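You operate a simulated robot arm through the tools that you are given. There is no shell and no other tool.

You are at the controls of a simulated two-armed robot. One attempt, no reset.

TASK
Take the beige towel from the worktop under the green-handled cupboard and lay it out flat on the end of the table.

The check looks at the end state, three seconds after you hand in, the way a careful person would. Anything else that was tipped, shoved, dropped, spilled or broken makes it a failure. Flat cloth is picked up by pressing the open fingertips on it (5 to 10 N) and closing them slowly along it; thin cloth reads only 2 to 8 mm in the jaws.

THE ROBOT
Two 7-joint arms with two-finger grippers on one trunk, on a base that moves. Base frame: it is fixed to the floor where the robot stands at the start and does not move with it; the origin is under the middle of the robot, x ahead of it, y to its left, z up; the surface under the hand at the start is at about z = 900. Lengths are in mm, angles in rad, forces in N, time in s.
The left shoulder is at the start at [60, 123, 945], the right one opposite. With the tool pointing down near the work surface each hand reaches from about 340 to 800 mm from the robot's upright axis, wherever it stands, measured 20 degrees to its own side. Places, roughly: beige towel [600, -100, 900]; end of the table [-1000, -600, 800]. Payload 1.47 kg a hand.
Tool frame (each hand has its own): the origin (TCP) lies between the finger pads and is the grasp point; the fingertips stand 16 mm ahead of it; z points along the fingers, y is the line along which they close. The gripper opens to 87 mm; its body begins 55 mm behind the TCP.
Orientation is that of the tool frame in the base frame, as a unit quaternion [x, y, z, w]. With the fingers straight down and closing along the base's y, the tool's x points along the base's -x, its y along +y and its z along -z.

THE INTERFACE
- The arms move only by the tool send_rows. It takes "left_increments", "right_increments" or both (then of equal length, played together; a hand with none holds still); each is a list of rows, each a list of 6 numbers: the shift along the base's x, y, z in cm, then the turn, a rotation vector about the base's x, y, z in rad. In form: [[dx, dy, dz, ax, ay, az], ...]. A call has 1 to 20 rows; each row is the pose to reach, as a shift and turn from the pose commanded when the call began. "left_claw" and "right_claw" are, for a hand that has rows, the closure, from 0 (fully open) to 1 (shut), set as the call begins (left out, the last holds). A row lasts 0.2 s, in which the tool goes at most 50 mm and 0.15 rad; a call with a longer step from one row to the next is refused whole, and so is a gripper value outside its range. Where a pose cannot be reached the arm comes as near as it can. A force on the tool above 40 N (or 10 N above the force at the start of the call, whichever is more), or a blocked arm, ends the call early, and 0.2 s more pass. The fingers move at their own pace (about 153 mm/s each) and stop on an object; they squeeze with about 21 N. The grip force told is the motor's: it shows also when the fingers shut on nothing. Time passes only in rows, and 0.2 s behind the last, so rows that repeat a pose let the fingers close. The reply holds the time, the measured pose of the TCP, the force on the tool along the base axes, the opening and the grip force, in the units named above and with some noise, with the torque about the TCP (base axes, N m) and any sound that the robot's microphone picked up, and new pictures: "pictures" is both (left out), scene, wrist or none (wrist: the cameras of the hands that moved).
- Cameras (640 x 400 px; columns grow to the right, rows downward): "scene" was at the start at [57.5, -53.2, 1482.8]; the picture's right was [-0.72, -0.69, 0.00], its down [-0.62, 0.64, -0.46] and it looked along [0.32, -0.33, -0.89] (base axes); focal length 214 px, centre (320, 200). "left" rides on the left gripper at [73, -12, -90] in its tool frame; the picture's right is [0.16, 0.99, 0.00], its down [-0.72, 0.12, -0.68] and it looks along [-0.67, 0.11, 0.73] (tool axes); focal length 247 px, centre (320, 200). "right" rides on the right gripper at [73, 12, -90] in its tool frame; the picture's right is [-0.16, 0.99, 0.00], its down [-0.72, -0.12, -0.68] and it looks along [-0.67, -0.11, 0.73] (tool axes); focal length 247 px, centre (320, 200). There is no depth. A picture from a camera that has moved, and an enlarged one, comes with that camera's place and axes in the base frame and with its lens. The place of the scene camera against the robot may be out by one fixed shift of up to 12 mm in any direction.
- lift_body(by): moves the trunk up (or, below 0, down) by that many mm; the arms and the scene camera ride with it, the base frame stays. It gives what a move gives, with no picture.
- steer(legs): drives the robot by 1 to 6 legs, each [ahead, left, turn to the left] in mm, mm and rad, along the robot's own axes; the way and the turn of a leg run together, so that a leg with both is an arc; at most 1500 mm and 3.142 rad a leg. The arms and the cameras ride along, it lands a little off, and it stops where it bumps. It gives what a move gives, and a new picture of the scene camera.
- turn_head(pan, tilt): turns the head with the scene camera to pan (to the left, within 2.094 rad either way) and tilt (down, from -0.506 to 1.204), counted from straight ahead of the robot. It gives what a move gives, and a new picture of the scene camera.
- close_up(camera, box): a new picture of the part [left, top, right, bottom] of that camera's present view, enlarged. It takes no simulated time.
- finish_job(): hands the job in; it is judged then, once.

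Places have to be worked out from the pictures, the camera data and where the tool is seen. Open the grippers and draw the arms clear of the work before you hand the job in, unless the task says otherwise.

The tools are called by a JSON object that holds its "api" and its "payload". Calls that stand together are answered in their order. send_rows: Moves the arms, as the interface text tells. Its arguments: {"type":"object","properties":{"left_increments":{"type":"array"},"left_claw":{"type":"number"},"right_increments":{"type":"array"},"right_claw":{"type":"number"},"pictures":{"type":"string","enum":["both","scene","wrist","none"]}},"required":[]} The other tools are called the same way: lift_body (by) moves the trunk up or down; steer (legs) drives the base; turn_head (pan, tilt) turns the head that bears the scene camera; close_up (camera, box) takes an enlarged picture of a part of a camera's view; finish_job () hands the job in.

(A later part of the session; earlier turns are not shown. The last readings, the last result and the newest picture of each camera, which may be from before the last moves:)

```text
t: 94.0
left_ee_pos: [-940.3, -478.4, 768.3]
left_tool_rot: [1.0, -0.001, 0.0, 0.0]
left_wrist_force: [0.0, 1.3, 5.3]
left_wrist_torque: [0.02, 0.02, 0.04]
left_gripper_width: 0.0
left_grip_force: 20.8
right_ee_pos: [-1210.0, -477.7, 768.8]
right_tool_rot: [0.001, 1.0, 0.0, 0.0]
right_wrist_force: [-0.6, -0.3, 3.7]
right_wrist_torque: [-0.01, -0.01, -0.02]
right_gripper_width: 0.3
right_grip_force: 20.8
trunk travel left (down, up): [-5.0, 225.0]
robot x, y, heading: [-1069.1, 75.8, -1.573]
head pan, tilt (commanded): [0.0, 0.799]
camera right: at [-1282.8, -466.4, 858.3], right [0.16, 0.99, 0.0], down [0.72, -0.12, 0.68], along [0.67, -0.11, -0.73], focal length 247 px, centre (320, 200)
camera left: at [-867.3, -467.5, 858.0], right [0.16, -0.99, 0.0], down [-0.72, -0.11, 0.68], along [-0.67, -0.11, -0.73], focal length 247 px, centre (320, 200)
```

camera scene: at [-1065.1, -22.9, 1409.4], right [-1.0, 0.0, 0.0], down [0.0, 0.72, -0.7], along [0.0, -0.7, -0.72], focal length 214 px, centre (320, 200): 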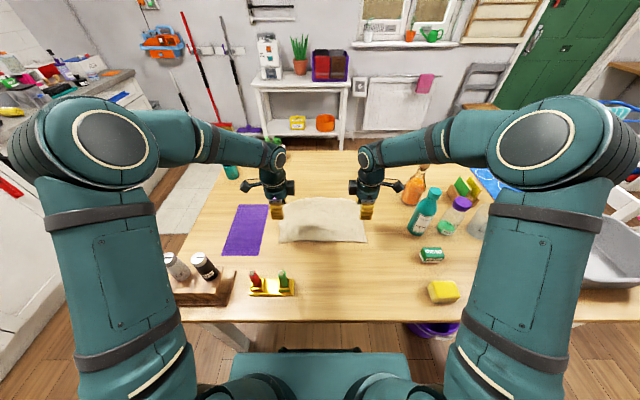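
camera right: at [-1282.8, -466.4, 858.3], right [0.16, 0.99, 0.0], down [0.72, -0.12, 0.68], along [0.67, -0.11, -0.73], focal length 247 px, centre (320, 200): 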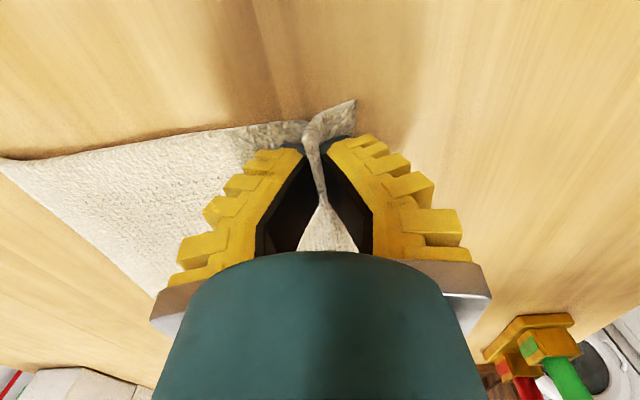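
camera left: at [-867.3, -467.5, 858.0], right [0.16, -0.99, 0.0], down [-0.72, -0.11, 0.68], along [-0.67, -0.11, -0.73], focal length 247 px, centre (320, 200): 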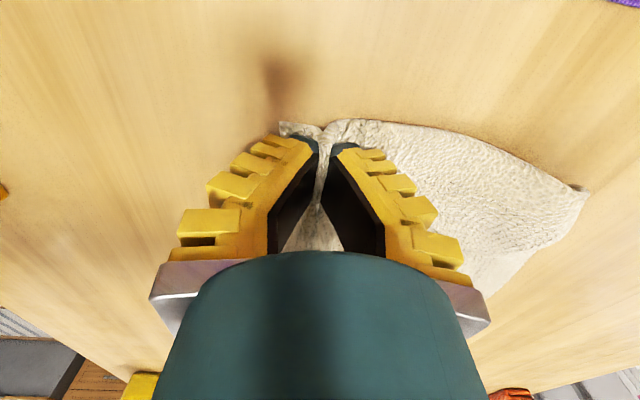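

Both fingers are shut on the cloth. I'll lift slowly and check that both corners stay held.

{"api": "send_rows", "payload": {"left_increments": [[0, 0, 0.8, 0, 0, 0], [0, 0, 1.6, 0, 0, 0], [0, 0, 2.5, 0, 0, 0], [0, 0, 4, 0, 0, 0], [0, -0.5, 6, 0, 0, 0], [0, -1, 8, 0, 0, 0], [0, -1, 8, 0, 0, 0]], "right_increments": [[0, 0, 0.8, 0, 0, 0], [0, 0, 1.6, 0, 0, 0], [0, 0, 2.5, 0, 0, 0], [0, 0, 4, 0, 0, 0], [0, -0.5, 6, 0, 0, 0], [0, -1, 8, 0, 0, 0], [0, -1, 8, 0, 0, 0]], "left_claw": 1.0, "right_claw": 1.0, "pictures": "wrist"}}

{"api": "close_up", "payload": {"camera": "scene", "box": [230, 140, 410, 255]}}

```text
t: 95.6
left_ee_pos: [-939.7, -487.8, 848.1]
left_tool_rot: [1.0, -0.001, 0.0, 0.0]
left_wrist_force: [-0.4, 0.1, 0.5]
left_wrist_torque: [0.03, -0.01, -0.02]
left_gripper_width: 0.0
left_grip_force: 20.7
right_ee_pos: [-1211.2, -488.6, 848.2]
right_tool_rot: [0.0, 1.0, 0.0, 0.0]
right_wrist_force: [-0.2, 0.1, -0.1]
right_wrist_torque: [0.04, -0.01, 0.01]
right_gripper_width: 0.0
right_grip_force: 21.1
trunk travel left (down, up): [-5.0, 225.0]
robot x, y, heading: [-1066.7, 70.7, -1.571]
head pan, tilt (commanded): [0.0, 0.799]
camera right: at [-1283.6, -476.5, 937.5], right [0.16, 0.99, 0.0], down [0.72, -0.12, 0.68], along [0.67, -0.11, -0.73], focal length 247 px, centre (320, 200)
camera left: at [-867.2, -477.8, 937.9], right [0.16, -0.99, 0.0], down [-0.72, -0.11, 0.68], along [-0.67, -0.11, -0.73], focal length 247 px, centre (320, 200)
```

right: 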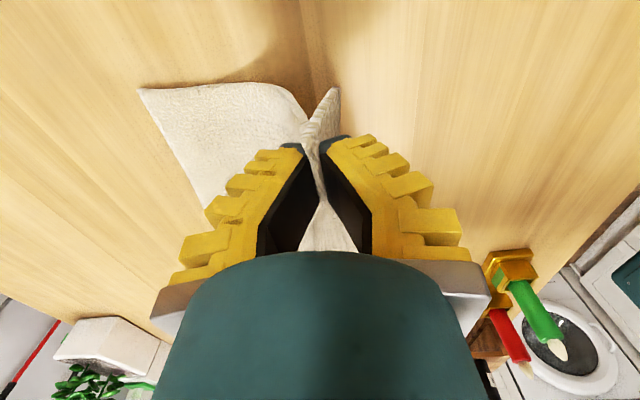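
left: 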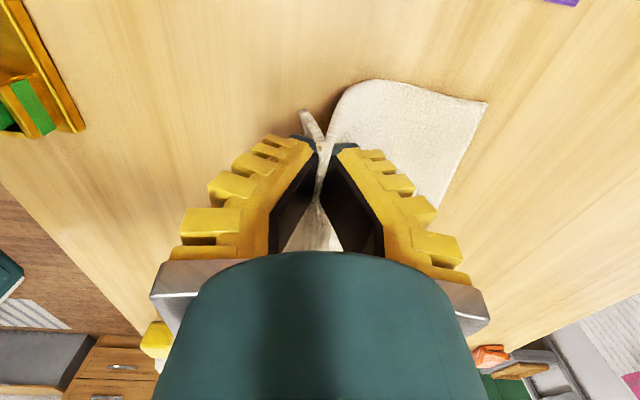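

```text
3.48 times, centred on (320, 198) of scene
camera zoom: at [-1065.1, -23.5, 1409.3], right [-1.0, 0.0, 0.0], down [0.0, 0.72, -0.7], along [0.0, -0.7, -0.72], focal length 746 px, centre (320, 209)
```

zoom: 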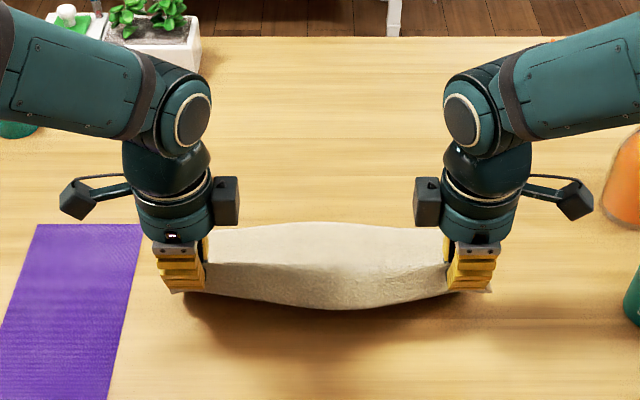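

Lifting has pulled the far corners out straight, and the towel now hangs without pleats. I'd like it nearer the middle of the table end, so I'll lift it clear, spread the hands slightly to take out the sag, and carry it forward for a drag-lay.

{"api": "send_rows", "payload": {"left_increments": [[0, -0.5, 2, 0, 0, 0], [0, -1, 4, 0, 0, 0], [0, -1.5, 6, 0, 0, 0], [0, -2, 8, 0, 0, 0], [0, -2.5, 10, 0, 0, 0], [0, -3, 12, 0, 0, 0], [0.3, -4, 13.5, 0, 0, 0], [0.6, -6, 13.5, 0, 0, 0], [1, -8.5, 13.5, 0, 0, 0], [1.4, -11, 13.5, 0, 0, 0], [1.8, -13.5, 13.5, 0, 0, 0], [2, -15.5, 13.5, 0, 0, 0], [2, -17, 13.5, 0, 0, 0], [2, -17, 13.5, 0, 0, 0]], "right_increments": [[0, -0.5, 2, 0, 0, 0], [0, -1, 4, 0, 0, 0], [0, -1.5, 6, 0, 0, 0], [0, -2, 8, 0, 0, 0], [0, -2.5, 10, 0, 0, 0], [0, -3, 12, 0, 0, 0], [0, -4, 13.5, 0, 0, 0], [0.2, -6, 13.5, 0, 0, 0], [0.4, -8.5, 13.5, 0, 0, 0], [0.6, -11, 13.5, 0, 0, 0], [0.8, -13.5, 13.5, 0, 0, 0], [1, -15.5, 13.5, 0, 0, 0], [1, -17, 13.5, 0, 0, 0], [1, -17, 13.5, 0, 0, 0]], "left_claw": 1.0, "right_claw": 1.0, "pictures": "both"}}

{"api": "close_up", "payload": {"camera": "scene", "box": [220, 80, 420, 205]}}

```text
t: 98.6
left_ee_pos: [-919.6, -658.1, 983.0]
left_tool_rot: [1.0, -0.001, 0.001, 0.001]
left_wrist_force: [-2.5, 0.0, 0.1]
left_wrist_torque: [0.0, 0.0, -0.03]
left_gripper_width: 0.0
left_grip_force: 21.2
right_ee_pos: [-1199.8, -657.4, 983.5]
right_tool_rot: [0.0, 1.0, 0.0, 0.0]
right_wrist_force: [1.5, 0.2, -0.2]
right_wrist_torque: [0.05, -0.02, 0.03]
right_gripper_width: 0.1
right_grip_force: 21.0
trunk travel left (down, up): [-5.0, 225.0]
robot x, y, heading: [-1067.8, 72.9, -1.573]
head pan, tilt (commanded): [0.0, 0.799]
camera scene: at [-1065.1, -22.9, 1409.4], right [-1.0, 0.0, 0.0], down [0.0, 0.72, -0.7], along [0.0, -0.7, -0.72], focal length 214 px, centre (320, 200)
camera right: at [-1272.9, -646.5, 1073.6], right [0.16, 0.99, 0.0], down [0.72, -0.12, 0.68], along [0.67, -0.11, -0.73], focal length 247 px, centre (320, 200)
camera left: at [-847.6, -647.5, 1072.8], right [0.16, -0.99, 0.0], down [-0.72, -0.11, 0.68], along [-0.67, -0.11, -0.73], focal length 247 px, centre (320, 200)
```

scene: 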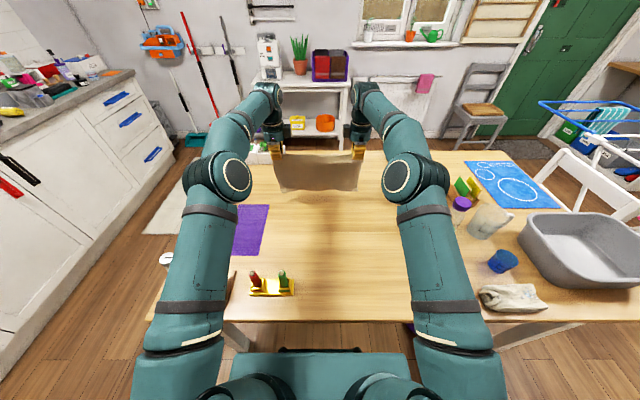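
right: 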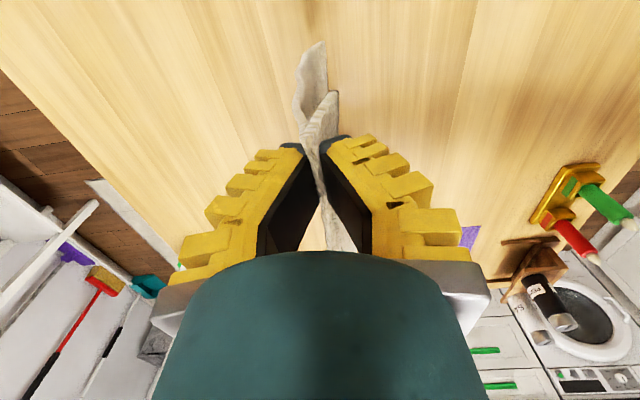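
left: 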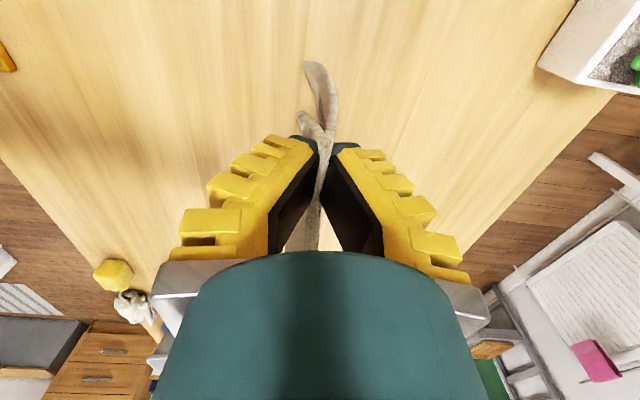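

```text
3.20 times, centred on (320, 142) of scene
camera zoom: at [-1065.1, -22.9, 1409.4], right [-1.0, 0.0, 0.0], down [0.0, 0.72, -0.7], along [0.0, -0.7, -0.72], focal length 686 px, centre (320, 384)
```

zoom: 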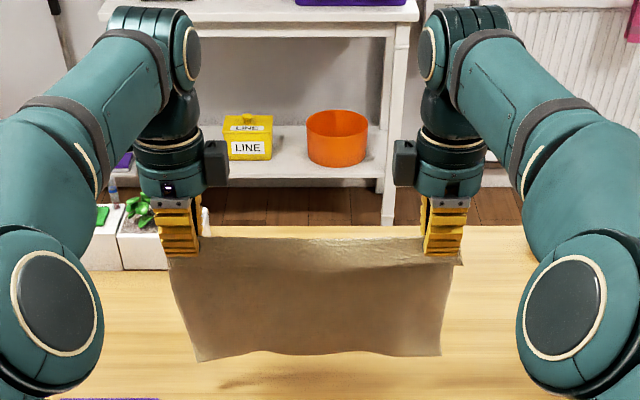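

The towel hangs as a flat sheet with no pleats; its lower edge seems to trail slightly toward the robot from the motion. I'll ease the sideways tension by a few millimetres and let it settle.

{"api": "send_rows", "payload": {"left_increments": [[-0.15, 0, 0, 0, 0, 0], [-0.2, 0, 0, 0, 0, 0], [-0.2, 0, 0, 0, 0, 0], [-0.2, 0, 0, 0, 0, 0], [-0.2, 0, 0, 0, 0, 0]], "right_increments": [[0.15, 0, 0, 0, 0, 0], [0.2, 0, 0, 0, 0, 0], [0.2, 0, 0, 0, 0, 0], [0.2, 0, 0, 0, 0, 0], [0.2, 0, 0, 0, 0, 0]], "left_claw": 1.0, "right_claw": 1.0, "pictures": "wrist"}}

{"api": "close_up", "payload": {"camera": "right", "box": [240, 20, 400, 160]}}

{"api": "close_up", "payload": {"camera": "left", "box": [240, 20, 400, 160]}}

```text
t: 99.8
left_ee_pos: [-921.4, -658.8, 983.9]
left_tool_rot: [1.0, 0.0, 0.0, 0.0]
left_wrist_force: [-0.9, 0.0, -0.1]
left_wrist_torque: [0.01, -0.01, 0.0]
left_gripper_width: 0.0
left_grip_force: 21.0
right_ee_pos: [-1198.6, -657.9, 982.9]
right_tool_rot: [0.001, 1.0, 0.0, 0.0]
right_wrist_force: [-0.1, -0.6, -0.8]
right_wrist_torque: [0.03, 0.01, -0.02]
right_gripper_width: 0.0
right_grip_force: 20.6
trunk travel left (down, up): [-5.0, 225.0]
robot x, y, heading: [-1069.9, 75.3, -1.575]
head pan, tilt (commanded): [0.0, 0.799]
camera right: at [-1270.8, -646.9, 1073.2], right [0.16, 0.99, 0.0], down [0.72, -0.12, 0.68], along [0.67, -0.11, -0.73], focal length 247 px, centre (320, 200)
camera left: at [-849.2, -647.9, 1072.8], right [0.16, -0.99, 0.0], down [-0.72, -0.11, 0.68], along [-0.67, -0.11, -0.73], focal length 247 px, centre (320, 200)
```

right: 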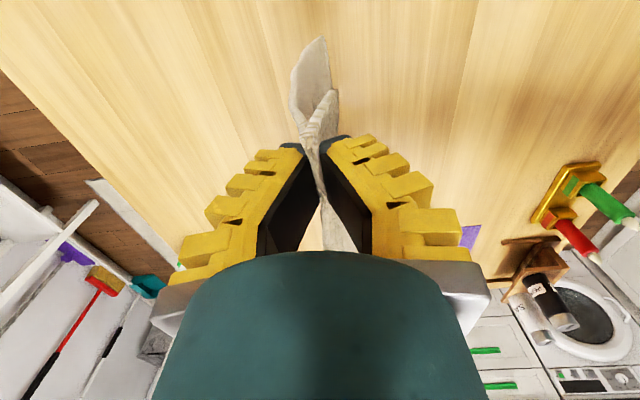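
left: 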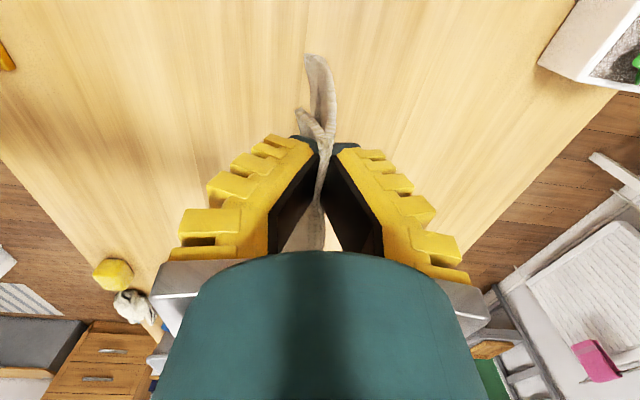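

```text
2.86 times, centred on (320, 90) of right
camera zoom: at [-1270.8, -646.9, 1073.2], right [0.16, 0.99, 0.0], down [0.72, -0.12, 0.68], along [0.67, -0.11, -0.73], focal length 706 px, centre (320, 514)
```

zoom: 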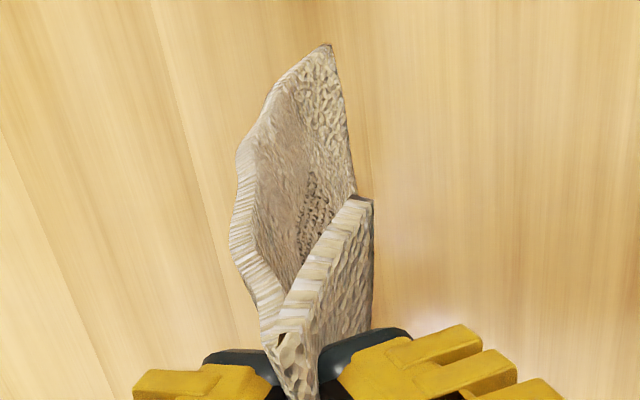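

```text
2.86 times, centred on (320, 90) of left
camera zoom: at [-849.2, -647.9, 1072.8], right [0.16, -0.99, 0.0], down [-0.72, -0.11, 0.68], along [-0.67, -0.11, -0.73], focal length 706 px, centre (320, 514)
```

zoom: 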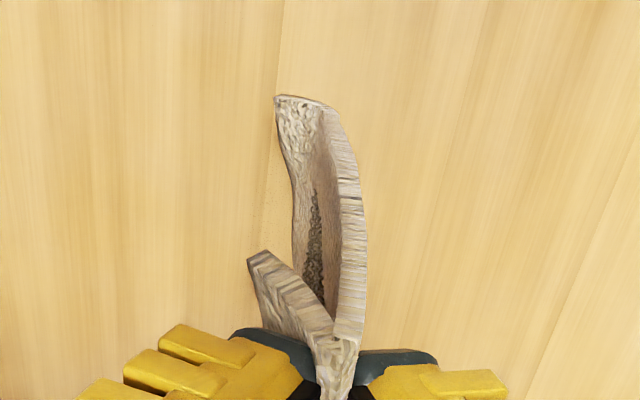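

It has settled: the lower edge hangs straight below the hands, curling very slightly toward the robot. So I'll touch down while already moving back toward the robot, which makes the edge trail away instead of tucking under.

{"api": "send_rows", "payload": {"left_increments": [[0, 0.8, -1.0, 0, 0, 0], [0, 1.8, -2.1, 0, 0, 0], [0, 2.9, -2.9, 0, 0, 0], [0, 4.0, -3.6, 0, 0, 0], [0, 5.1, -4.2, 0, 0, 0], [0, 6.2, -4.8, 0, 0, 0], [0, 7.3, -5.4, 0, 0, 0], [0, 8.4, -6.0, 0, 0, 0], [0, 9.5, -6.7, 0, 0, 0], [0, 10.5, -7.6, 0, 0, 0], [0, 11.5, -8.6, 0, 0, 0], [0, 12.4, -9.6, 0, 0, 0], [0, 12.4, -9.6, 0, 0, 0]], "right_increments": [[0, 0.8, -1.0, 0, 0, 0], [0, 1.8, -2.1, 0, 0, 0], [0, 2.9, -2.9, 0, 0, 0], [0, 4.0, -3.6, 0, 0, 0], [0, 5.1, -4.2, 0, 0, 0], [0, 6.2, -4.8, 0, 0, 0], [0, 7.3, -5.4, 0, 0, 0], [0, 8.4, -6.0, 0, 0, 0], [0, 9.5, -6.7, 0, 0, 0], [0, 10.5, -7.6, 0, 0, 0], [0, 11.5, -8.6, 0, 0, 0], [0, 12.4, -9.6, 0, 0, 0], [0, 12.4, -9.6, 0, 0, 0]], "left_claw": 1.0, "right_claw": 1.0, "pictures": "wrist"}}

{"api": "close_up", "payload": {"camera": "scene", "box": [220, 90, 420, 215]}}

```text
t: 102.6
left_ee_pos: [-921.0, -534.1, 886.5]
left_tool_rot: [1.0, -0.001, 0.0, 0.0]
left_wrist_force: [-1.3, -0.5, -0.3]
left_wrist_torque: [-0.01, 0.01, -0.02]
left_gripper_width: 0.1
left_grip_force: 20.8
right_ee_pos: [-1198.3, -535.0, 888.2]
right_tool_rot: [0.001, 1.0, 0.0, 0.0]
right_wrist_force: [-0.7, 0.3, 0.9]
right_wrist_torque: [0.0, 0.01, 0.04]
right_gripper_width: 0.2
right_grip_force: 20.5
trunk travel left (down, up): [-5.0, 225.0]
robot x, y, heading: [-1070.9, 75.9, -1.575]
head pan, tilt (commanded): [0.0, 0.799]
camera right: at [-1271.0, -522.0, 976.9], right [0.16, 0.99, 0.0], down [0.72, -0.12, 0.68], along [0.67, -0.11, -0.73], focal length 247 px, centre (320, 200)
camera left: at [-849.0, -523.7, 976.0], right [0.16, -0.99, 0.0], down [-0.72, -0.11, 0.68], along [-0.67, -0.11, -0.73], focal length 247 px, centre (320, 200)
```

right: 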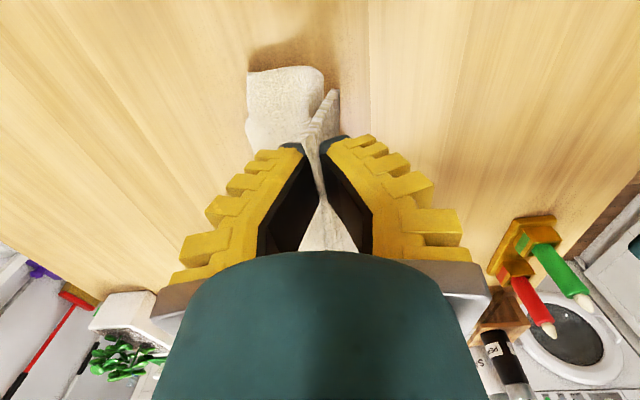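
left: 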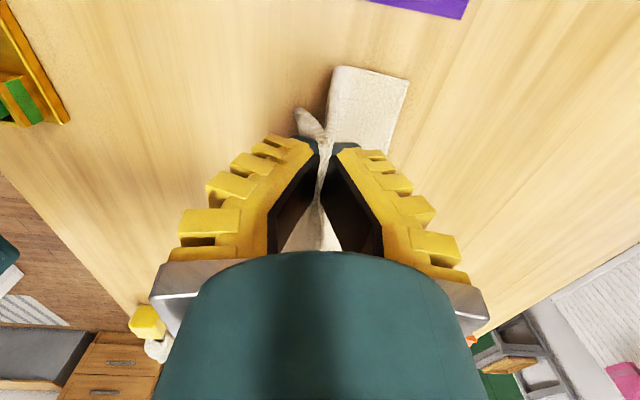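

```text
3.20 times, centred on (320, 152) of scene
camera zoom: at [-1065.1, -23.4, 1409.3], right [-1.0, 0.0, 0.0], down [0.0, 0.72, -0.7], along [0.0, -0.7, -0.72], focal length 686 px, centre (320, 352)
```

zoom: 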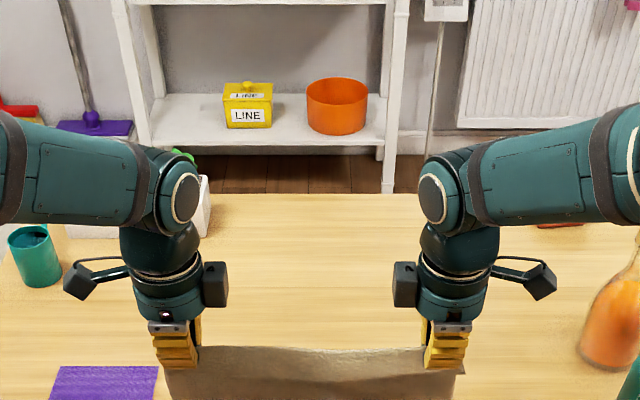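

The towel now lies in a clean J: about 60 mm of it trails flat on the table, both far corners square at y≈−600, the rest hanging. I'll continue drawing back and down to lay the rest.

{"api": "send_rows", "payload": {"left_increments": [[0, 0.7, -0.5, 0, 0, 0], [0, 1.5, -1.0, 0, 0, 0], [0, 3.0, -2.0, 0, 0, 0], [0, 4.5, -3.0, 0, 0, 0], [0, 6.0, -4.2, 0, 0, 0], [0, 7.3, -5.4, 0, 0, 0], [0, 8.4, -6.6, 0, 0, 0], [0, 9.4, -7.8, 0, 0, 0], [0, 10.3, -9.0, 0, 0, 0], [0, 11.0, -10.2, 0, 0, 0], [0, 11.0, -10.2, 0, 0, 0]], "right_increments": [[0, 0.7, -0.5, 0, 0, 0], [0, 1.5, -1.0, 0, 0, 0], [0, 3.0, -2.0, 0, 0, 0], [0, 4.5, -3.0, 0, 0, 0], [0, 6.0, -4.2, 0, 0, 0], [0, 7.3, -5.4, 0, 0, 0], [0, 8.4, -6.6, 0, 0, 0], [0, 9.4, -7.8, 0, 0, 0], [0, 10.3, -9.0, 0, 0, 0], [0, 11.0, -10.2, 0, 0, 0], [0, 11.0, -10.2, 0, 0, 0]], "left_claw": 1.0, "right_claw": 1.0, "pictures": "both"}}

{"api": "close_up", "payload": {"camera": "scene", "box": [220, 160, 420, 285]}}

```text
t: 105.0
left_ee_pos: [-921.7, -424.1, 784.8]
left_tool_rot: [1.0, -0.002, -0.001, 0.001]
left_wrist_force: [-0.7, 0.4, -0.6]
left_wrist_torque: [0.0, -0.03, 0.0]
left_gripper_width: 0.0
left_grip_force: 21.2
right_ee_pos: [-1197.3, -422.9, 784.5]
right_tool_rot: [0.001, 1.0, 0.0, 0.0]
right_wrist_force: [0.3, -0.3, 0.0]
right_wrist_torque: [-0.01, -0.01, 0.03]
right_gripper_width: 0.2
right_grip_force: 21.1
trunk travel left (down, up): [-5.0, 225.0]
robot x, y, heading: [-1068.8, 76.9, -1.57]
head pan, tilt (commanded): [0.0, 0.799]
camera scene: at [-1065.1, -23.4, 1409.4], right [-1.0, 0.0, 0.0], down [0.0, 0.72, -0.7], along [0.0, -0.7, -0.72], focal length 214 px, centre (320, 200)
camera right: at [-1270.6, -411.9, 874.7], right [0.16, 0.99, 0.0], down [0.72, -0.12, 0.68], along [0.67, -0.11, -0.73], focal length 247 px, centre (320, 200)
camera left: at [-848.9, -414.0, 874.6], right [0.16, -0.99, 0.0], down [-0.72, -0.11, 0.68], along [-0.67, -0.11, -0.73], focal length 247 px, centre (320, 200)
```

scene: 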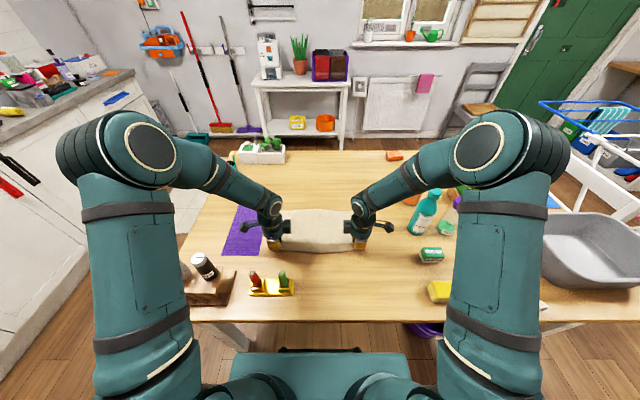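
right: 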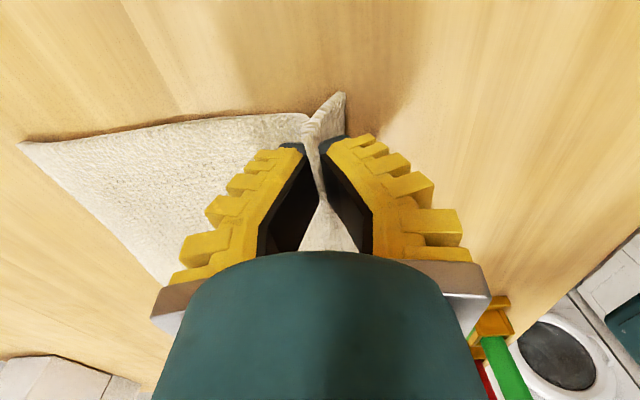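
left: 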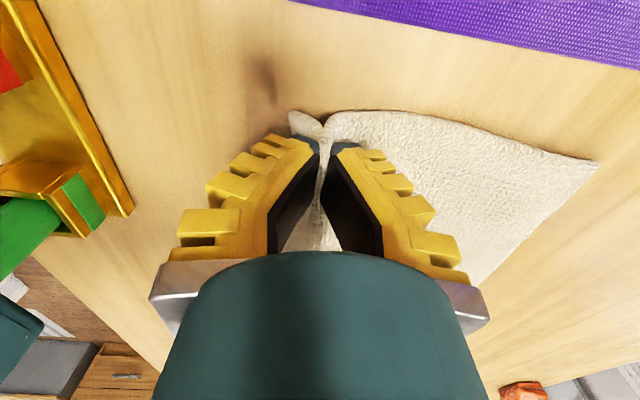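

```text
3.20 times, centred on (320, 222) of scene
camera zoom: at [-1065.1, -23.4, 1409.4], right [-1.0, 0.0, 0.0], down [0.0, 0.72, -0.7], along [0.0, -0.7, -0.72], focal length 686 px, centre (320, 128)
```

zoom: 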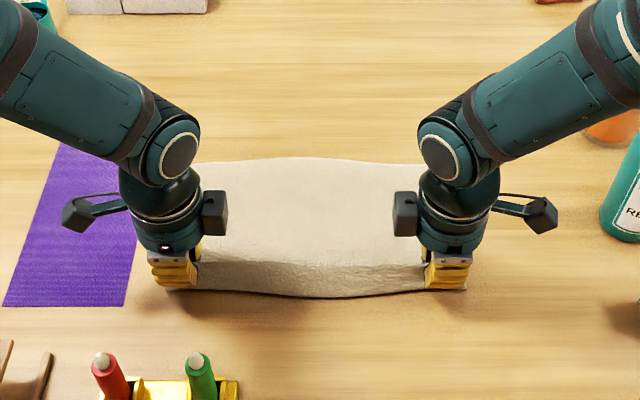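

The far corners are square at [−904, −590] and [−1227, −590], and the cloth is smooth. I'll lower the last centimetre with a slight pull to tension it.

{"api": "send_rows", "payload": {"left_increments": [[0, 0.3, -0.4, 0, 0, 0], [0, 0.6, -0.8, 0, 0, 0], [0, 0.8, -1.2, 0, 0, 0], [0, 0.8, -1.2, 0, 0, 0]], "right_increments": [[0, 0.3, -0.4, 0, 0, 0], [0, 0.6, -0.8, 0, 0, 0], [0, 0.8, -1.2, 0, 0, 0], [0, 0.8, -1.2, 0, 0, 0]], "left_claw": 1.0, "right_claw": 1.0, "pictures": "none"}}

{"api": "send_rows", "payload": {"left_increments": [[0, 0, -0.15, 0, 0, 0], [0, 0, -0.3, 0, 0, 0], [0, 0, -0.3, 0, 0, 0]], "right_increments": [[0, 0, -0.15, 0, 0, 0], [0, 0, -0.3, 0, 0, 0], [0, 0, -0.3, 0, 0, 0]], "pictures": "wrist"}}

```text
t: 106.0
left_ee_pos: [-921.3, -417.0, 772.6]
left_tool_rot: [1.0, -0.001, 0.0, 0.0]
left_wrist_force: [0.3, -1.5, 0.9]
left_wrist_torque: [-0.02, 0.01, -0.03]
left_gripper_width: 0.0
left_grip_force: 21.2
right_ee_pos: [-1197.9, -414.6, 772.7]
right_tool_rot: [0.001, 1.0, 0.0, 0.0]
right_wrist_force: [-0.1, 0.0, -0.1]
right_wrist_torque: [0.02, 0.0, 0.04]
right_gripper_width: 0.0
right_grip_force: 21.1
trunk travel left (down, up): [-5.0, 225.0]
robot x, y, heading: [-1072.3, 72.9, -1.567]
head pan, tilt (commanded): [0.0, 0.799]
```

```text
t: 106.8
left_ee_pos: [-920.7, -416.8, 770.6]
left_tool_rot: [1.0, -0.001, 0.001, 0.0]
left_wrist_force: [-1.5, -1.2, 2.9]
left_wrist_torque: [0.0, 0.02, 0.03]
left_gripper_width: 0.0
left_grip_force: 21.4
right_ee_pos: [-1198.4, -415.8, 769.4]
right_tool_rot: [0.001, 1.0, 0.0, 0.0]
right_wrist_force: [-0.3, 0.2, 1.6]
right_wrist_torque: [0.03, -0.01, 0.02]
right_gripper_width: 0.0
right_grip_force: 21.2
trunk travel left (down, up): [-5.0, 225.0]
robot x, y, heading: [-1068.7, 73.1, -1.575]
head pan, tilt (commanded): [0.0, 0.799]
camera right: at [-1270.7, -404.5, 860.0], right [0.16, 0.99, 0.0], down [0.72, -0.12, 0.68], along [0.67, -0.11, -0.73], focal length 247 px, centre (320, 200)
camera left: at [-849.2, -405.8, 859.9], right [0.16, -0.99, 0.0], down [-0.72, -0.11, 0.68], along [-0.67, -0.11, -0.73], focal length 247 px, centre (320, 200)
```

right: 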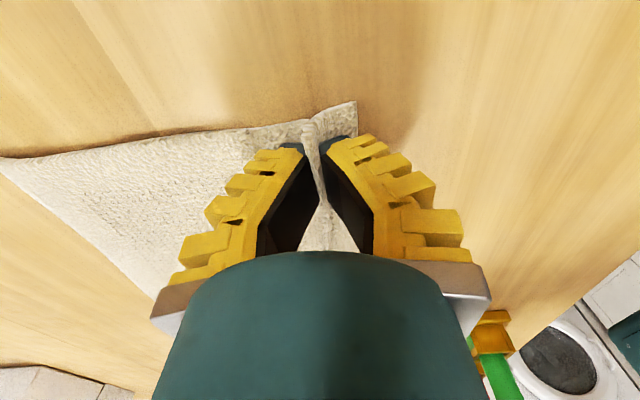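
left: 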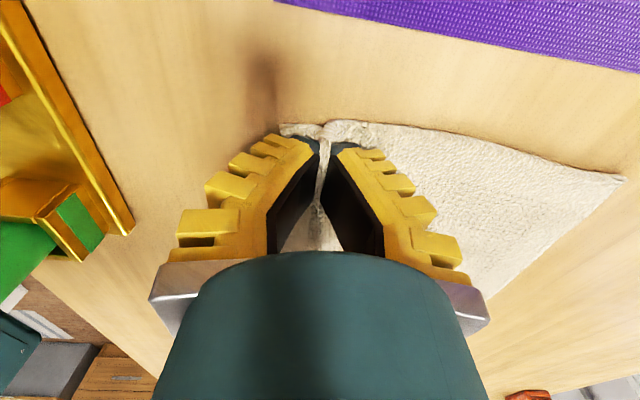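

Both tips touch the table. Now I'll open slowly while pressing, with the hands easing toward the robot so the cloth stays tensioned.

{"api": "send_rows", "payload": {"left_increments": [[0, 0.3, -0.1, 0, 0, 0], [0, 0.7, -0.12, 0, 0, 0], [0, 1.0, -0.12, 0, 0, 0]], "right_increments": [[0, 0.3, -0.1, 0, 0, 0], [0, 0.7, -0.12, 0, 0, 0], [0, 1.0, -0.12, 0, 0, 0]], "left_claw": 0.9, "right_claw": 0.9, "pictures": "none"}}

{"api": "send_rows", "payload": {"left_increments": [[0, 0.2, -0.05, 0, 0, 0], [0, 0.4, -0.05, 0, 0, 0], [0, 0.6, -0.05, 0, 0, 0]], "right_increments": [[0, 0.2, -0.05, 0, 0, 0], [0, 0.4, -0.05, 0, 0, 0], [0, 0.6, -0.05, 0, 0, 0]], "left_claw": 0.8, "right_claw": 0.8, "pictures": "wrist"}}

```text
t: 107.6
left_ee_pos: [-921.1, -406.8, 768.4]
left_tool_rot: [1.0, -0.001, 0.0, -0.001]
left_wrist_force: [-0.5, -0.7, 1.8]
left_wrist_torque: [-0.03, 0.02, -0.02]
left_gripper_width: 10.7
left_grip_force: 7.3
right_ee_pos: [-1198.3, -406.8, 769.3]
right_tool_rot: [0.001, 1.0, 0.0, 0.0]
right_wrist_force: [0.8, 0.9, 2.1]
right_wrist_torque: [-0.04, -0.01, 0.04]
right_gripper_width: 10.7
right_grip_force: 7.8
trunk travel left (down, up): [-5.0, 225.0]
robot x, y, heading: [-1070.1, 70.5, -1.571]
head pan, tilt (commanded): [0.0, 0.799]
```

```text
t: 108.4
left_ee_pos: [-922.0, -401.5, 768.4]
left_tool_rot: [1.0, -0.002, 0.001, 0.001]
left_wrist_force: [-0.7, -0.1, 3.8]
left_wrist_torque: [0.0, 0.0, 0.02]
left_gripper_width: 19.2
left_grip_force: 8.1
right_ee_pos: [-1197.2, -399.5, 767.8]
right_tool_rot: [0.0, 1.0, -0.001, 0.0]
right_wrist_force: [0.5, 0.2, 4.7]
right_wrist_torque: [-0.01, 0.01, -0.01]
right_gripper_width: 19.3
right_grip_force: 7.6
trunk travel left (down, up): [-5.0, 225.0]
robot x, y, heading: [-1070.3, 76.1, -1.577]
head pan, tilt (commanded): [0.0, 0.799]
camera right: at [-1270.6, -388.6, 858.6], right [0.16, 0.99, 0.0], down [0.72, -0.12, 0.68], along [0.67, -0.11, -0.73], focal length 247 px, centre (320, 200)
camera left: at [-848.8, -389.7, 858.5], right [0.16, -0.99, 0.0], down [-0.72, -0.11, 0.68], along [-0.67, -0.11, -0.73], focal length 247 px, centre (320, 200)
```

right: 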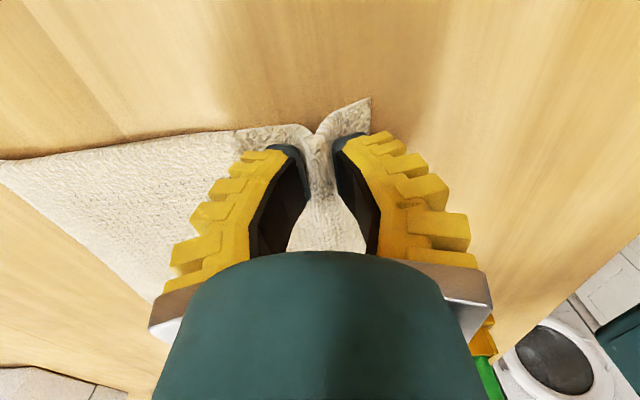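
left: 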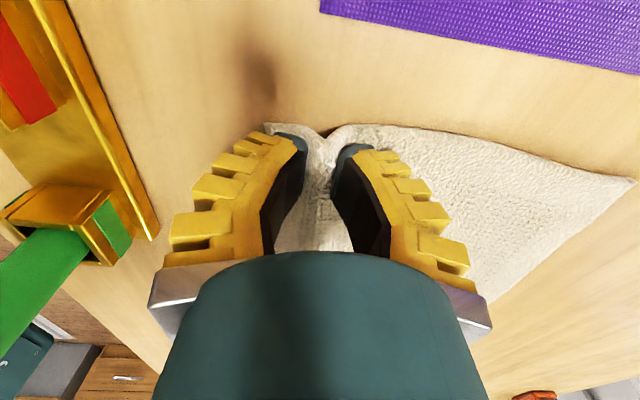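

The cloth is taut and being dragged slightly toward the robot, so I'll keep the hands nearly still in y for the rest of the opening.

{"api": "send_rows", "payload": {"left_increments": [[0, 0.1, 0, 0, 0, 0], [0, 0.2, 0, 0, 0, 0]], "right_increments": [[0, 0.1, 0, 0, 0, 0], [0, 0.2, 0, 0, 0, 0]], "left_claw": 0.72, "right_claw": 0.72, "pictures": "none"}}

{"api": "send_rows", "payload": {"left_increments": [[0, 0.1, 0, 0, 0, 0], [0, 0.2, 0, 0, 0, 0]], "right_increments": [[0, 0.1, 0, 0, 0, 0], [0, 0.2, 0, 0, 0, 0]], "left_claw": 0.64, "right_claw": 0.64, "pictures": "wrist"}}

```text
t: 109.0
left_ee_pos: [-921.4, -398.1, 767.9]
left_tool_rot: [1.0, -0.001, -0.001, 0.0]
left_wrist_force: [0.9, -1.4, 6.5]
left_wrist_torque: [-0.02, -0.01, 0.01]
left_gripper_width: 26.0
left_grip_force: 7.4
right_ee_pos: [-1197.1, -396.5, 768.6]
right_tool_rot: [0.0, 1.0, -0.001, 0.0]
right_wrist_force: [0.1, -0.2, 7.0]
right_wrist_torque: [-0.02, 0.03, -0.01]
right_gripper_width: 26.2
right_grip_force: 7.4
trunk travel left (down, up): [-5.0, 225.0]
robot x, y, heading: [-1069.5, 71.4, -1.566]
head pan, tilt (commanded): [0.0, 0.799]
```

```text
t: 109.6
left_ee_pos: [-921.8, -396.3, 768.5]
left_tool_rot: [1.0, -0.001, 0.001, 0.001]
left_wrist_force: [-0.3, -1.0, 8.6]
left_wrist_torque: [-0.03, 0.0, 0.01]
left_gripper_width: 33.2
left_grip_force: 7.4
right_ee_pos: [-1196.9, -395.4, 769.4]
right_tool_rot: [0.0, 1.0, -0.001, 0.001]
right_wrist_force: [0.3, -0.4, 8.4]
right_wrist_torque: [0.0, 0.0, 0.0]
right_gripper_width: 32.8
right_grip_force: 7.6
trunk travel left (down, up): [-5.0, 225.0]
robot x, y, heading: [-1069.5, 74.3, -1.573]
head pan, tilt (commanded): [0.0, 0.799]
camera right: at [-1270.7, -383.7, 858.9], right [0.16, 0.99, 0.0], down [0.72, -0.12, 0.68], along [0.67, -0.11, -0.73], focal length 247 px, centre (320, 200)
camera left: at [-849.0, -385.3, 858.4], right [0.16, -0.99, 0.0], down [-0.72, -0.11, 0.68], along [-0.67, -0.11, -0.73], focal length 247 px, centre (320, 200)
```

right: 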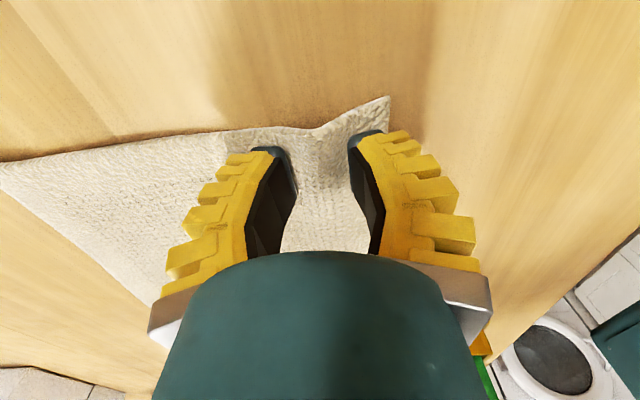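
left: 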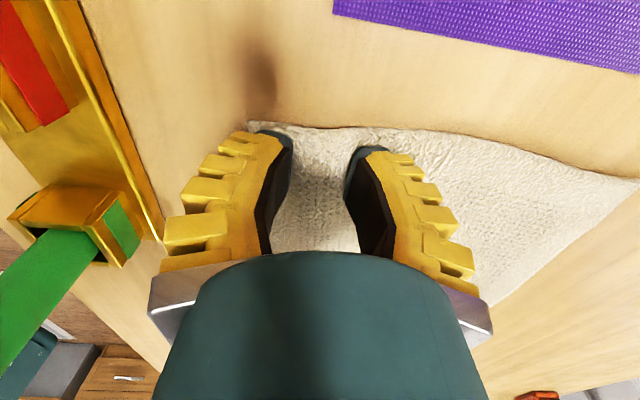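

The folds are nearly flat; one more opening step and then I'll lift clear.

{"api": "send_rows", "payload": {"left_increments": [[0, 0, 0, 0, 0, 0], [0, 0.1, 0, 0, 0, 0]], "right_increments": [[0, 0.1, 0, 0, 0, 0], [0, 0.3, 0, 0, 0, 0]], "left_claw": 0.56, "right_claw": 0.56, "pictures": "none"}}

{"api": "send_rows", "payload": {"left_increments": [[0, 0, 0, 0, 0, 0], [0, 0.1, 0, 0, 0, 0]], "right_increments": [[0, 0.1, 0, 0, 0, 0], [0, 0.3, 0, 0, 0, 0]], "left_claw": 0.5, "right_claw": 0.5, "pictures": "wrist"}}

```text
t: 110.2
left_ee_pos: [-920.7, -396.3, 768.2]
left_tool_rot: [1.0, -0.001, 0.0, 0.0]
left_wrist_force: [-0.1, -0.2, 9.5]
left_wrist_torque: [-0.04, 0.02, -0.01]
left_gripper_width: 39.6
left_grip_force: 7.1
right_ee_pos: [-1197.7, -392.6, 769.1]
right_tool_rot: [0.001, 1.0, -0.001, 0.001]
right_wrist_force: [-0.1, 1.3, 6.9]
right_wrist_torque: [-0.01, -0.03, 0.03]
right_gripper_width: 39.3
right_grip_force: 7.7
trunk travel left (down, up): [-5.0, 225.0]
robot x, y, heading: [-1068.3, 74.2, -1.577]
head pan, tilt (commanded): [0.0, 0.799]
```

```text
t: 110.8
left_ee_pos: [-922.5, -395.3, 767.9]
left_tool_rot: [1.0, -0.002, 0.001, 0.001]
left_wrist_force: [-0.3, -0.8, 11.1]
left_wrist_torque: [-0.05, 0.0, -0.02]
left_gripper_width: 45.5
left_grip_force: 8.1
right_ee_pos: [-1197.8, -388.9, 769.1]
right_tool_rot: [0.0, 1.0, 0.001, -0.001]
right_wrist_force: [-0.6, -0.2, 6.5]
right_wrist_torque: [-0.05, -0.01, -0.02]
right_gripper_width: 44.6
right_grip_force: 7.1
trunk travel left (down, up): [-5.0, 225.0]
robot x, y, heading: [-1066.9, 74.7, -1.573]
head pan, tilt (commanded): [0.0, 0.799]
camera right: at [-1270.7, -377.8, 858.9], right [0.16, 0.99, 0.0], down [0.72, -0.12, 0.68], along [0.67, -0.11, -0.73], focal length 247 px, centre (320, 200)
camera left: at [-849.1, -383.5, 858.1], right [0.16, -0.99, 0.0], down [-0.72, -0.11, 0.68], along [-0.67, -0.11, -0.73], focal length 247 px, centre (320, 200)
```

right: 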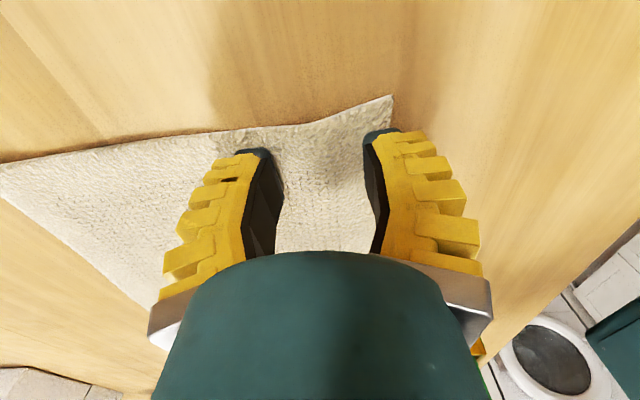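
left: 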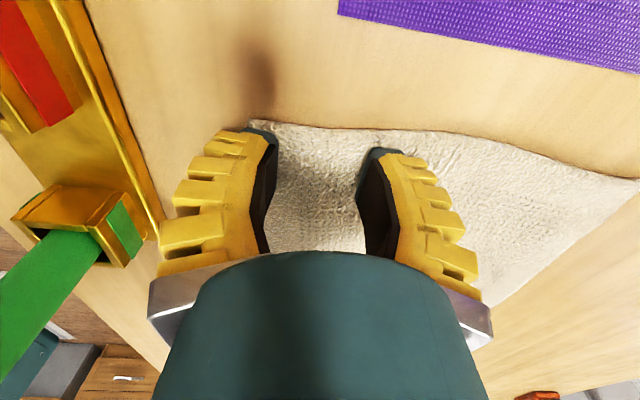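

Both corners are flat under the fingers. I'll lift straight up, then spread the hands apart for a clear view.

{"api": "send_rows", "payload": {"left_increments": [[0, 0, 0.5, 0, 0, 0], [0, 0, 1.5, 0, 0, 0], [0, 0, 3.5, 0, 0, 0], [0, 0, 7, 0, 0, 0], [0, 0, 11, 0, 0, 0], [0, 0, 15, 0, 0, 0], [0, 0, 19, 0, 0, 0], [2, 0, 23, 0, 0, 0], [5, 1, 26, 0, 0, 0], [9, 2, 28, 0, 0, 0], [12, 3, 28, 0, 0, 0], [12, 3, 28, 0, 0, 0]], "right_increments": [[0, 0, 0.5, 0, 0, 0], [0, 0, 1.5, 0, 0, 0], [0, 0, 3.5, 0, 0, 0], [0, 0, 7, 0, 0, 0], [0, 0, 11, 0, 0, 0], [0, 0, 15, 0, 0, 0], [0, 0, 19, 0, 0, 0], [-2, 0, 23, 0, 0, 0], [-5, 1, 26, 0, 0, 0], [-9, 2, 28, 0, 0, 0], [-12, 3, 28, 0, 0, 0], [-12, 3, 28, 0, 0, 0]], "left_claw": 0.5, "right_claw": 0.5, "pictures": "both"}}

{"api": "close_up", "payload": {"camera": "scene", "box": [250, 190, 400, 285]}}

```text
t: 113.4
left_ee_pos: [-801.6, -365.0, 1048.2]
left_tool_rot: [1.0, -0.002, 0.0, 0.0]
left_wrist_force: [-0.5, -0.2, 0.2]
left_wrist_torque: [-0.02, -0.05, 0.03]
left_gripper_width: 49.3
left_grip_force: 4.0
right_ee_pos: [-1318.9, -360.3, 1049.3]
right_tool_rot: [0.0, 1.0, 0.0, 0.0]
right_wrist_force: [0.8, 0.2, -0.3]
right_wrist_torque: [-0.03, -0.02, -0.01]
right_gripper_width: 49.3
right_grip_force: 3.9
trunk travel left (down, up): [-5.0, 225.0]
robot x, y, heading: [-1067.2, 74.0, -1.573]
head pan, tilt (commanded): [0.0, 0.799]
camera scene: at [-1065.1, -23.6, 1409.3], right [-1.0, 0.0, 0.0], down [0.0, 0.72, -0.7], along [0.0, -0.7, -0.72], focal length 214 px, centre (320, 200)
camera right: at [-1391.3, -349.1, 1138.6], right [0.16, 0.99, 0.0], down [0.72, -0.12, 0.68], along [0.67, -0.11, -0.73], focal length 247 px, centre (320, 200)
camera left: at [-729.1, -353.4, 1137.7], right [0.16, -0.99, 0.0], down [-0.72, -0.11, 0.68], along [-0.67, -0.11, -0.73], focal length 247 px, centre (320, 200)
```

scene: 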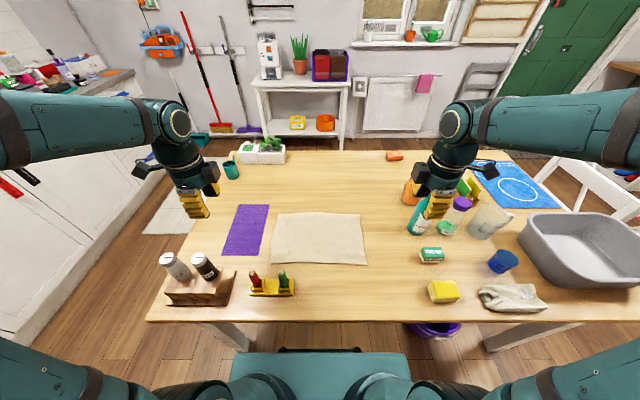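
right: 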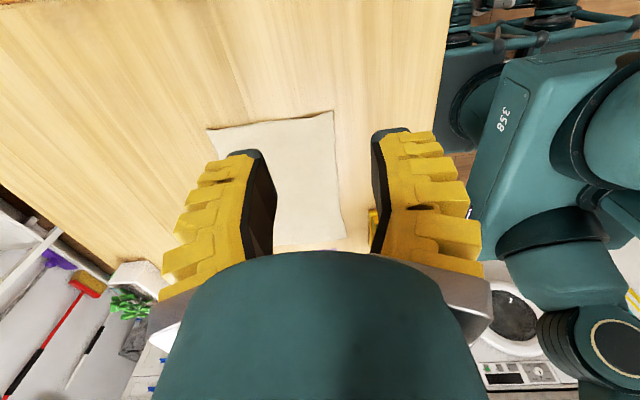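
left: 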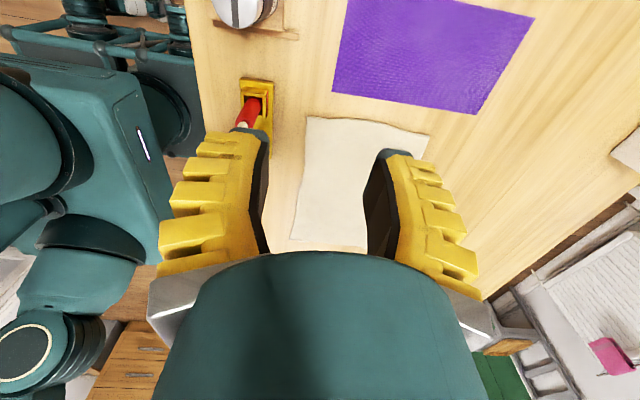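

```text
4.21 times, centred on (325, 238) of scene
camera zoom: at [-1065.1, -23.6, 1409.3], right [-1.0, 0.0, 0.0], down [0.0, 0.72, -0.7], along [0.0, -0.7, -0.72], focal length 903 px, centre (299, 42)
```

zoom: 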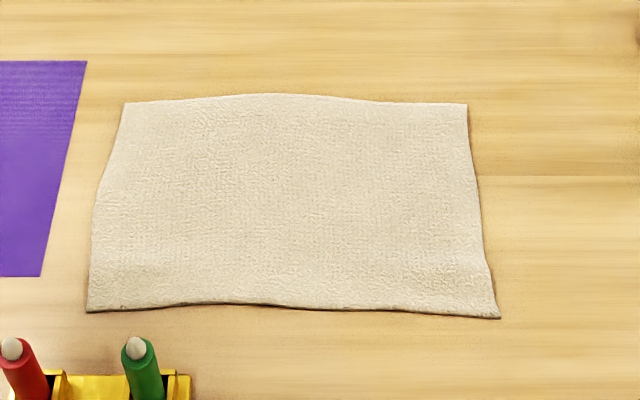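

The towel now lies flat with square corners, at about x −1224…−899 and y −590…−363. It's a bit close to the bottle stand and the near side. So I'll press closed fingertips just inside the far corners and slide the whole towel away under tension; first I move above those points.

{"api": "send_rows", "payload": {"left_increments": [[-2, -1.5, 0, 0, 0, 0], [-4, -3.5, 0, 0, 0, 0], [-6.5, -6, -2, 0, 0, 0], [-9, -9, -5, 0, 0, 0], [-11.5, -12, -8, 0, 0, 0], [-13.5, -15, -11, 0, 0, 0], [-14.3, -18, -14, 0, 0, 0], [-14.3, -18.8, -18, 0, 0, 0], [-14.3, -18.8, -22, 0, 0, 0], [-14.3, -18.8, -25, 0, 0, 0], [-14.3, -18.8, -26.5, 0, 0, 0], [-14.3, -18.8, -26.5, 0, 0, 0]], "right_increments": [[2, -1.5, 0, 0, 0, 0], [4, -3.5, 0, 0, 0, 0], [6.5, -6, -2, 0, 0, 0], [9, -9, -5, 0, 0, 0], [11.5, -12, -8, 0, 0, 0], [13.5, -15, -11, 0, 0, 0], [14.1, -18, -14, 0, 0, 0], [14.1, -19.3, -18, 0, 0, 0], [14.1, -19.3, -22, 0, 0, 0], [14.1, -19.3, -25, 0, 0, 0], [14.1, -19.3, -26.5, 0, 0, 0], [14.1, -19.3, -26.5, 0, 0, 0]], "left_claw": 1.0, "right_claw": 1.0, "pictures": "wrist"}}

```text
t: 116.0
left_ee_pos: [-945.2, -552.5, 783.3]
left_tool_rot: [1.0, 0.0, 0.001, 0.0]
left_wrist_force: [-1.2, -0.2, 0.1]
left_wrist_torque: [-0.02, 0.0, 0.0]
left_gripper_width: 0.1
left_grip_force: 21.3
right_ee_pos: [-1176.5, -552.9, 784.0]
right_tool_rot: [0.001, 1.0, 0.0, 0.0]
right_wrist_force: [-0.4, 0.1, -0.4]
right_wrist_torque: [0.01, -0.01, -0.02]
right_gripper_width: 0.1
right_grip_force: 21.2
trunk travel left (down, up): [-5.0, 225.0]
robot x, y, heading: [-1068.3, 74.6, -1.576]
head pan, tilt (commanded): [0.0, 0.799]
camera right: at [-1249.6, -541.6, 873.5], right [0.16, 0.99, 0.0], down [0.72, -0.12, 0.68], along [0.67, -0.11, -0.73], focal length 247 px, centre (320, 200)
camera left: at [-872.1, -541.6, 872.8], right [0.16, -0.99, 0.0], down [-0.72, -0.11, 0.68], along [-0.67, -0.11, -0.73], focal length 247 px, centre (320, 200)
```

right: 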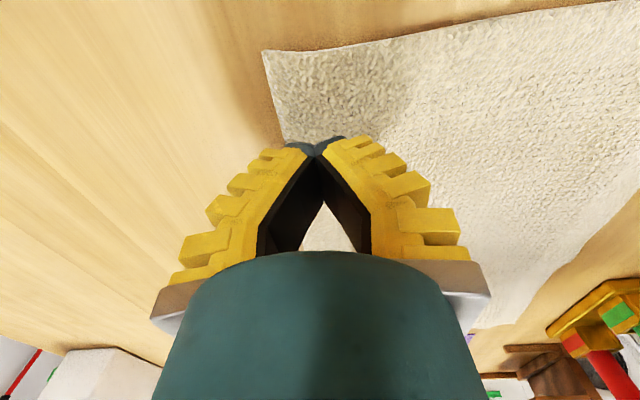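
left: 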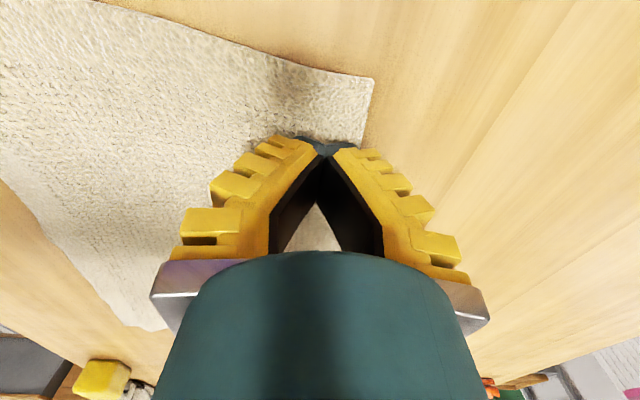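

The fingertips are about 10 mm inside the far edge. I'll shift 10 mm inward and lower to press on the cloth.

{"api": "send_rows", "payload": {"left_increments": [[0, 0.5, 0, 0, 0, 0], [0, 1.0, -0.5, 0, 0, 0], [0, 1.0, -1.0, 0, 0, 0], [0, 1.0, -1.4, 0, 0, 0], [0, 1.0, -1.4, 0, 0, 0]], "right_increments": [[0, 0.5, 0, 0, 0, 0], [0, 1.0, -0.5, 0, 0, 0], [0, 1.0, -1.0, 0, 0, 0], [0, 1.0, -1.4, 0, 0, 0], [0, 1.0, -1.4, 0, 0, 0]], "pictures": "none"}}

{"api": "send_rows", "payload": {"left_increments": [[0, 0, -0.1, 0, 0, 0], [0, 0, -0.2, 0, 0, 0], [0, 0, -0.2, 0, 0, 0]], "right_increments": [[0, 0, -0.1, 0, 0, 0], [0, 0, -0.2, 0, 0, 0], [0, 0, -0.2, 0, 0, 0]], "pictures": "none"}}

```text
t: 117.2
left_ee_pos: [-944.1, -541.6, 768.1]
left_tool_rot: [1.0, -0.001, -0.001, 0.0]
left_wrist_force: [-1.0, -1.8, 0.0]
left_wrist_torque: [-0.01, -0.01, 0.0]
left_gripper_width: 0.0
left_grip_force: 21.1
right_ee_pos: [-1177.3, -542.9, 769.6]
right_tool_rot: [0.001, 1.0, 0.0, 0.0]
right_wrist_force: [0.2, 0.2, 0.1]
right_wrist_torque: [0.0, 0.04, -0.03]
right_gripper_width: 0.2
right_grip_force: 21.1
trunk travel left (down, up): [-5.0, 225.0]
robot x, y, heading: [-1070.3, 75.7, -1.574]
head pan, tilt (commanded): [0.0, 0.799]
```

```text
t: 118.0
left_ee_pos: [-944.1, -543.2, 767.6]
left_tool_rot: [1.0, -0.001, 0.0, 0.001]
left_wrist_force: [0.5, -0.7, 5.9]
left_wrist_torque: [0.0, -0.01, -0.01]
left_gripper_width: 0.1
left_grip_force: 20.5
right_ee_pos: [-1176.9, -542.5, 768.4]
right_tool_rot: [0.001, 1.0, -0.002, 0.0]
right_wrist_force: [0.6, 0.0, 2.9]
right_wrist_torque: [0.02, 0.0, -0.01]
right_gripper_width: 0.0
right_grip_force: 21.8
trunk travel left (down, up): [-5.0, 225.0]
robot x, y, heading: [-1070.4, 75.2, -1.573]
head pan, tilt (commanded): [0.0, 0.799]
```

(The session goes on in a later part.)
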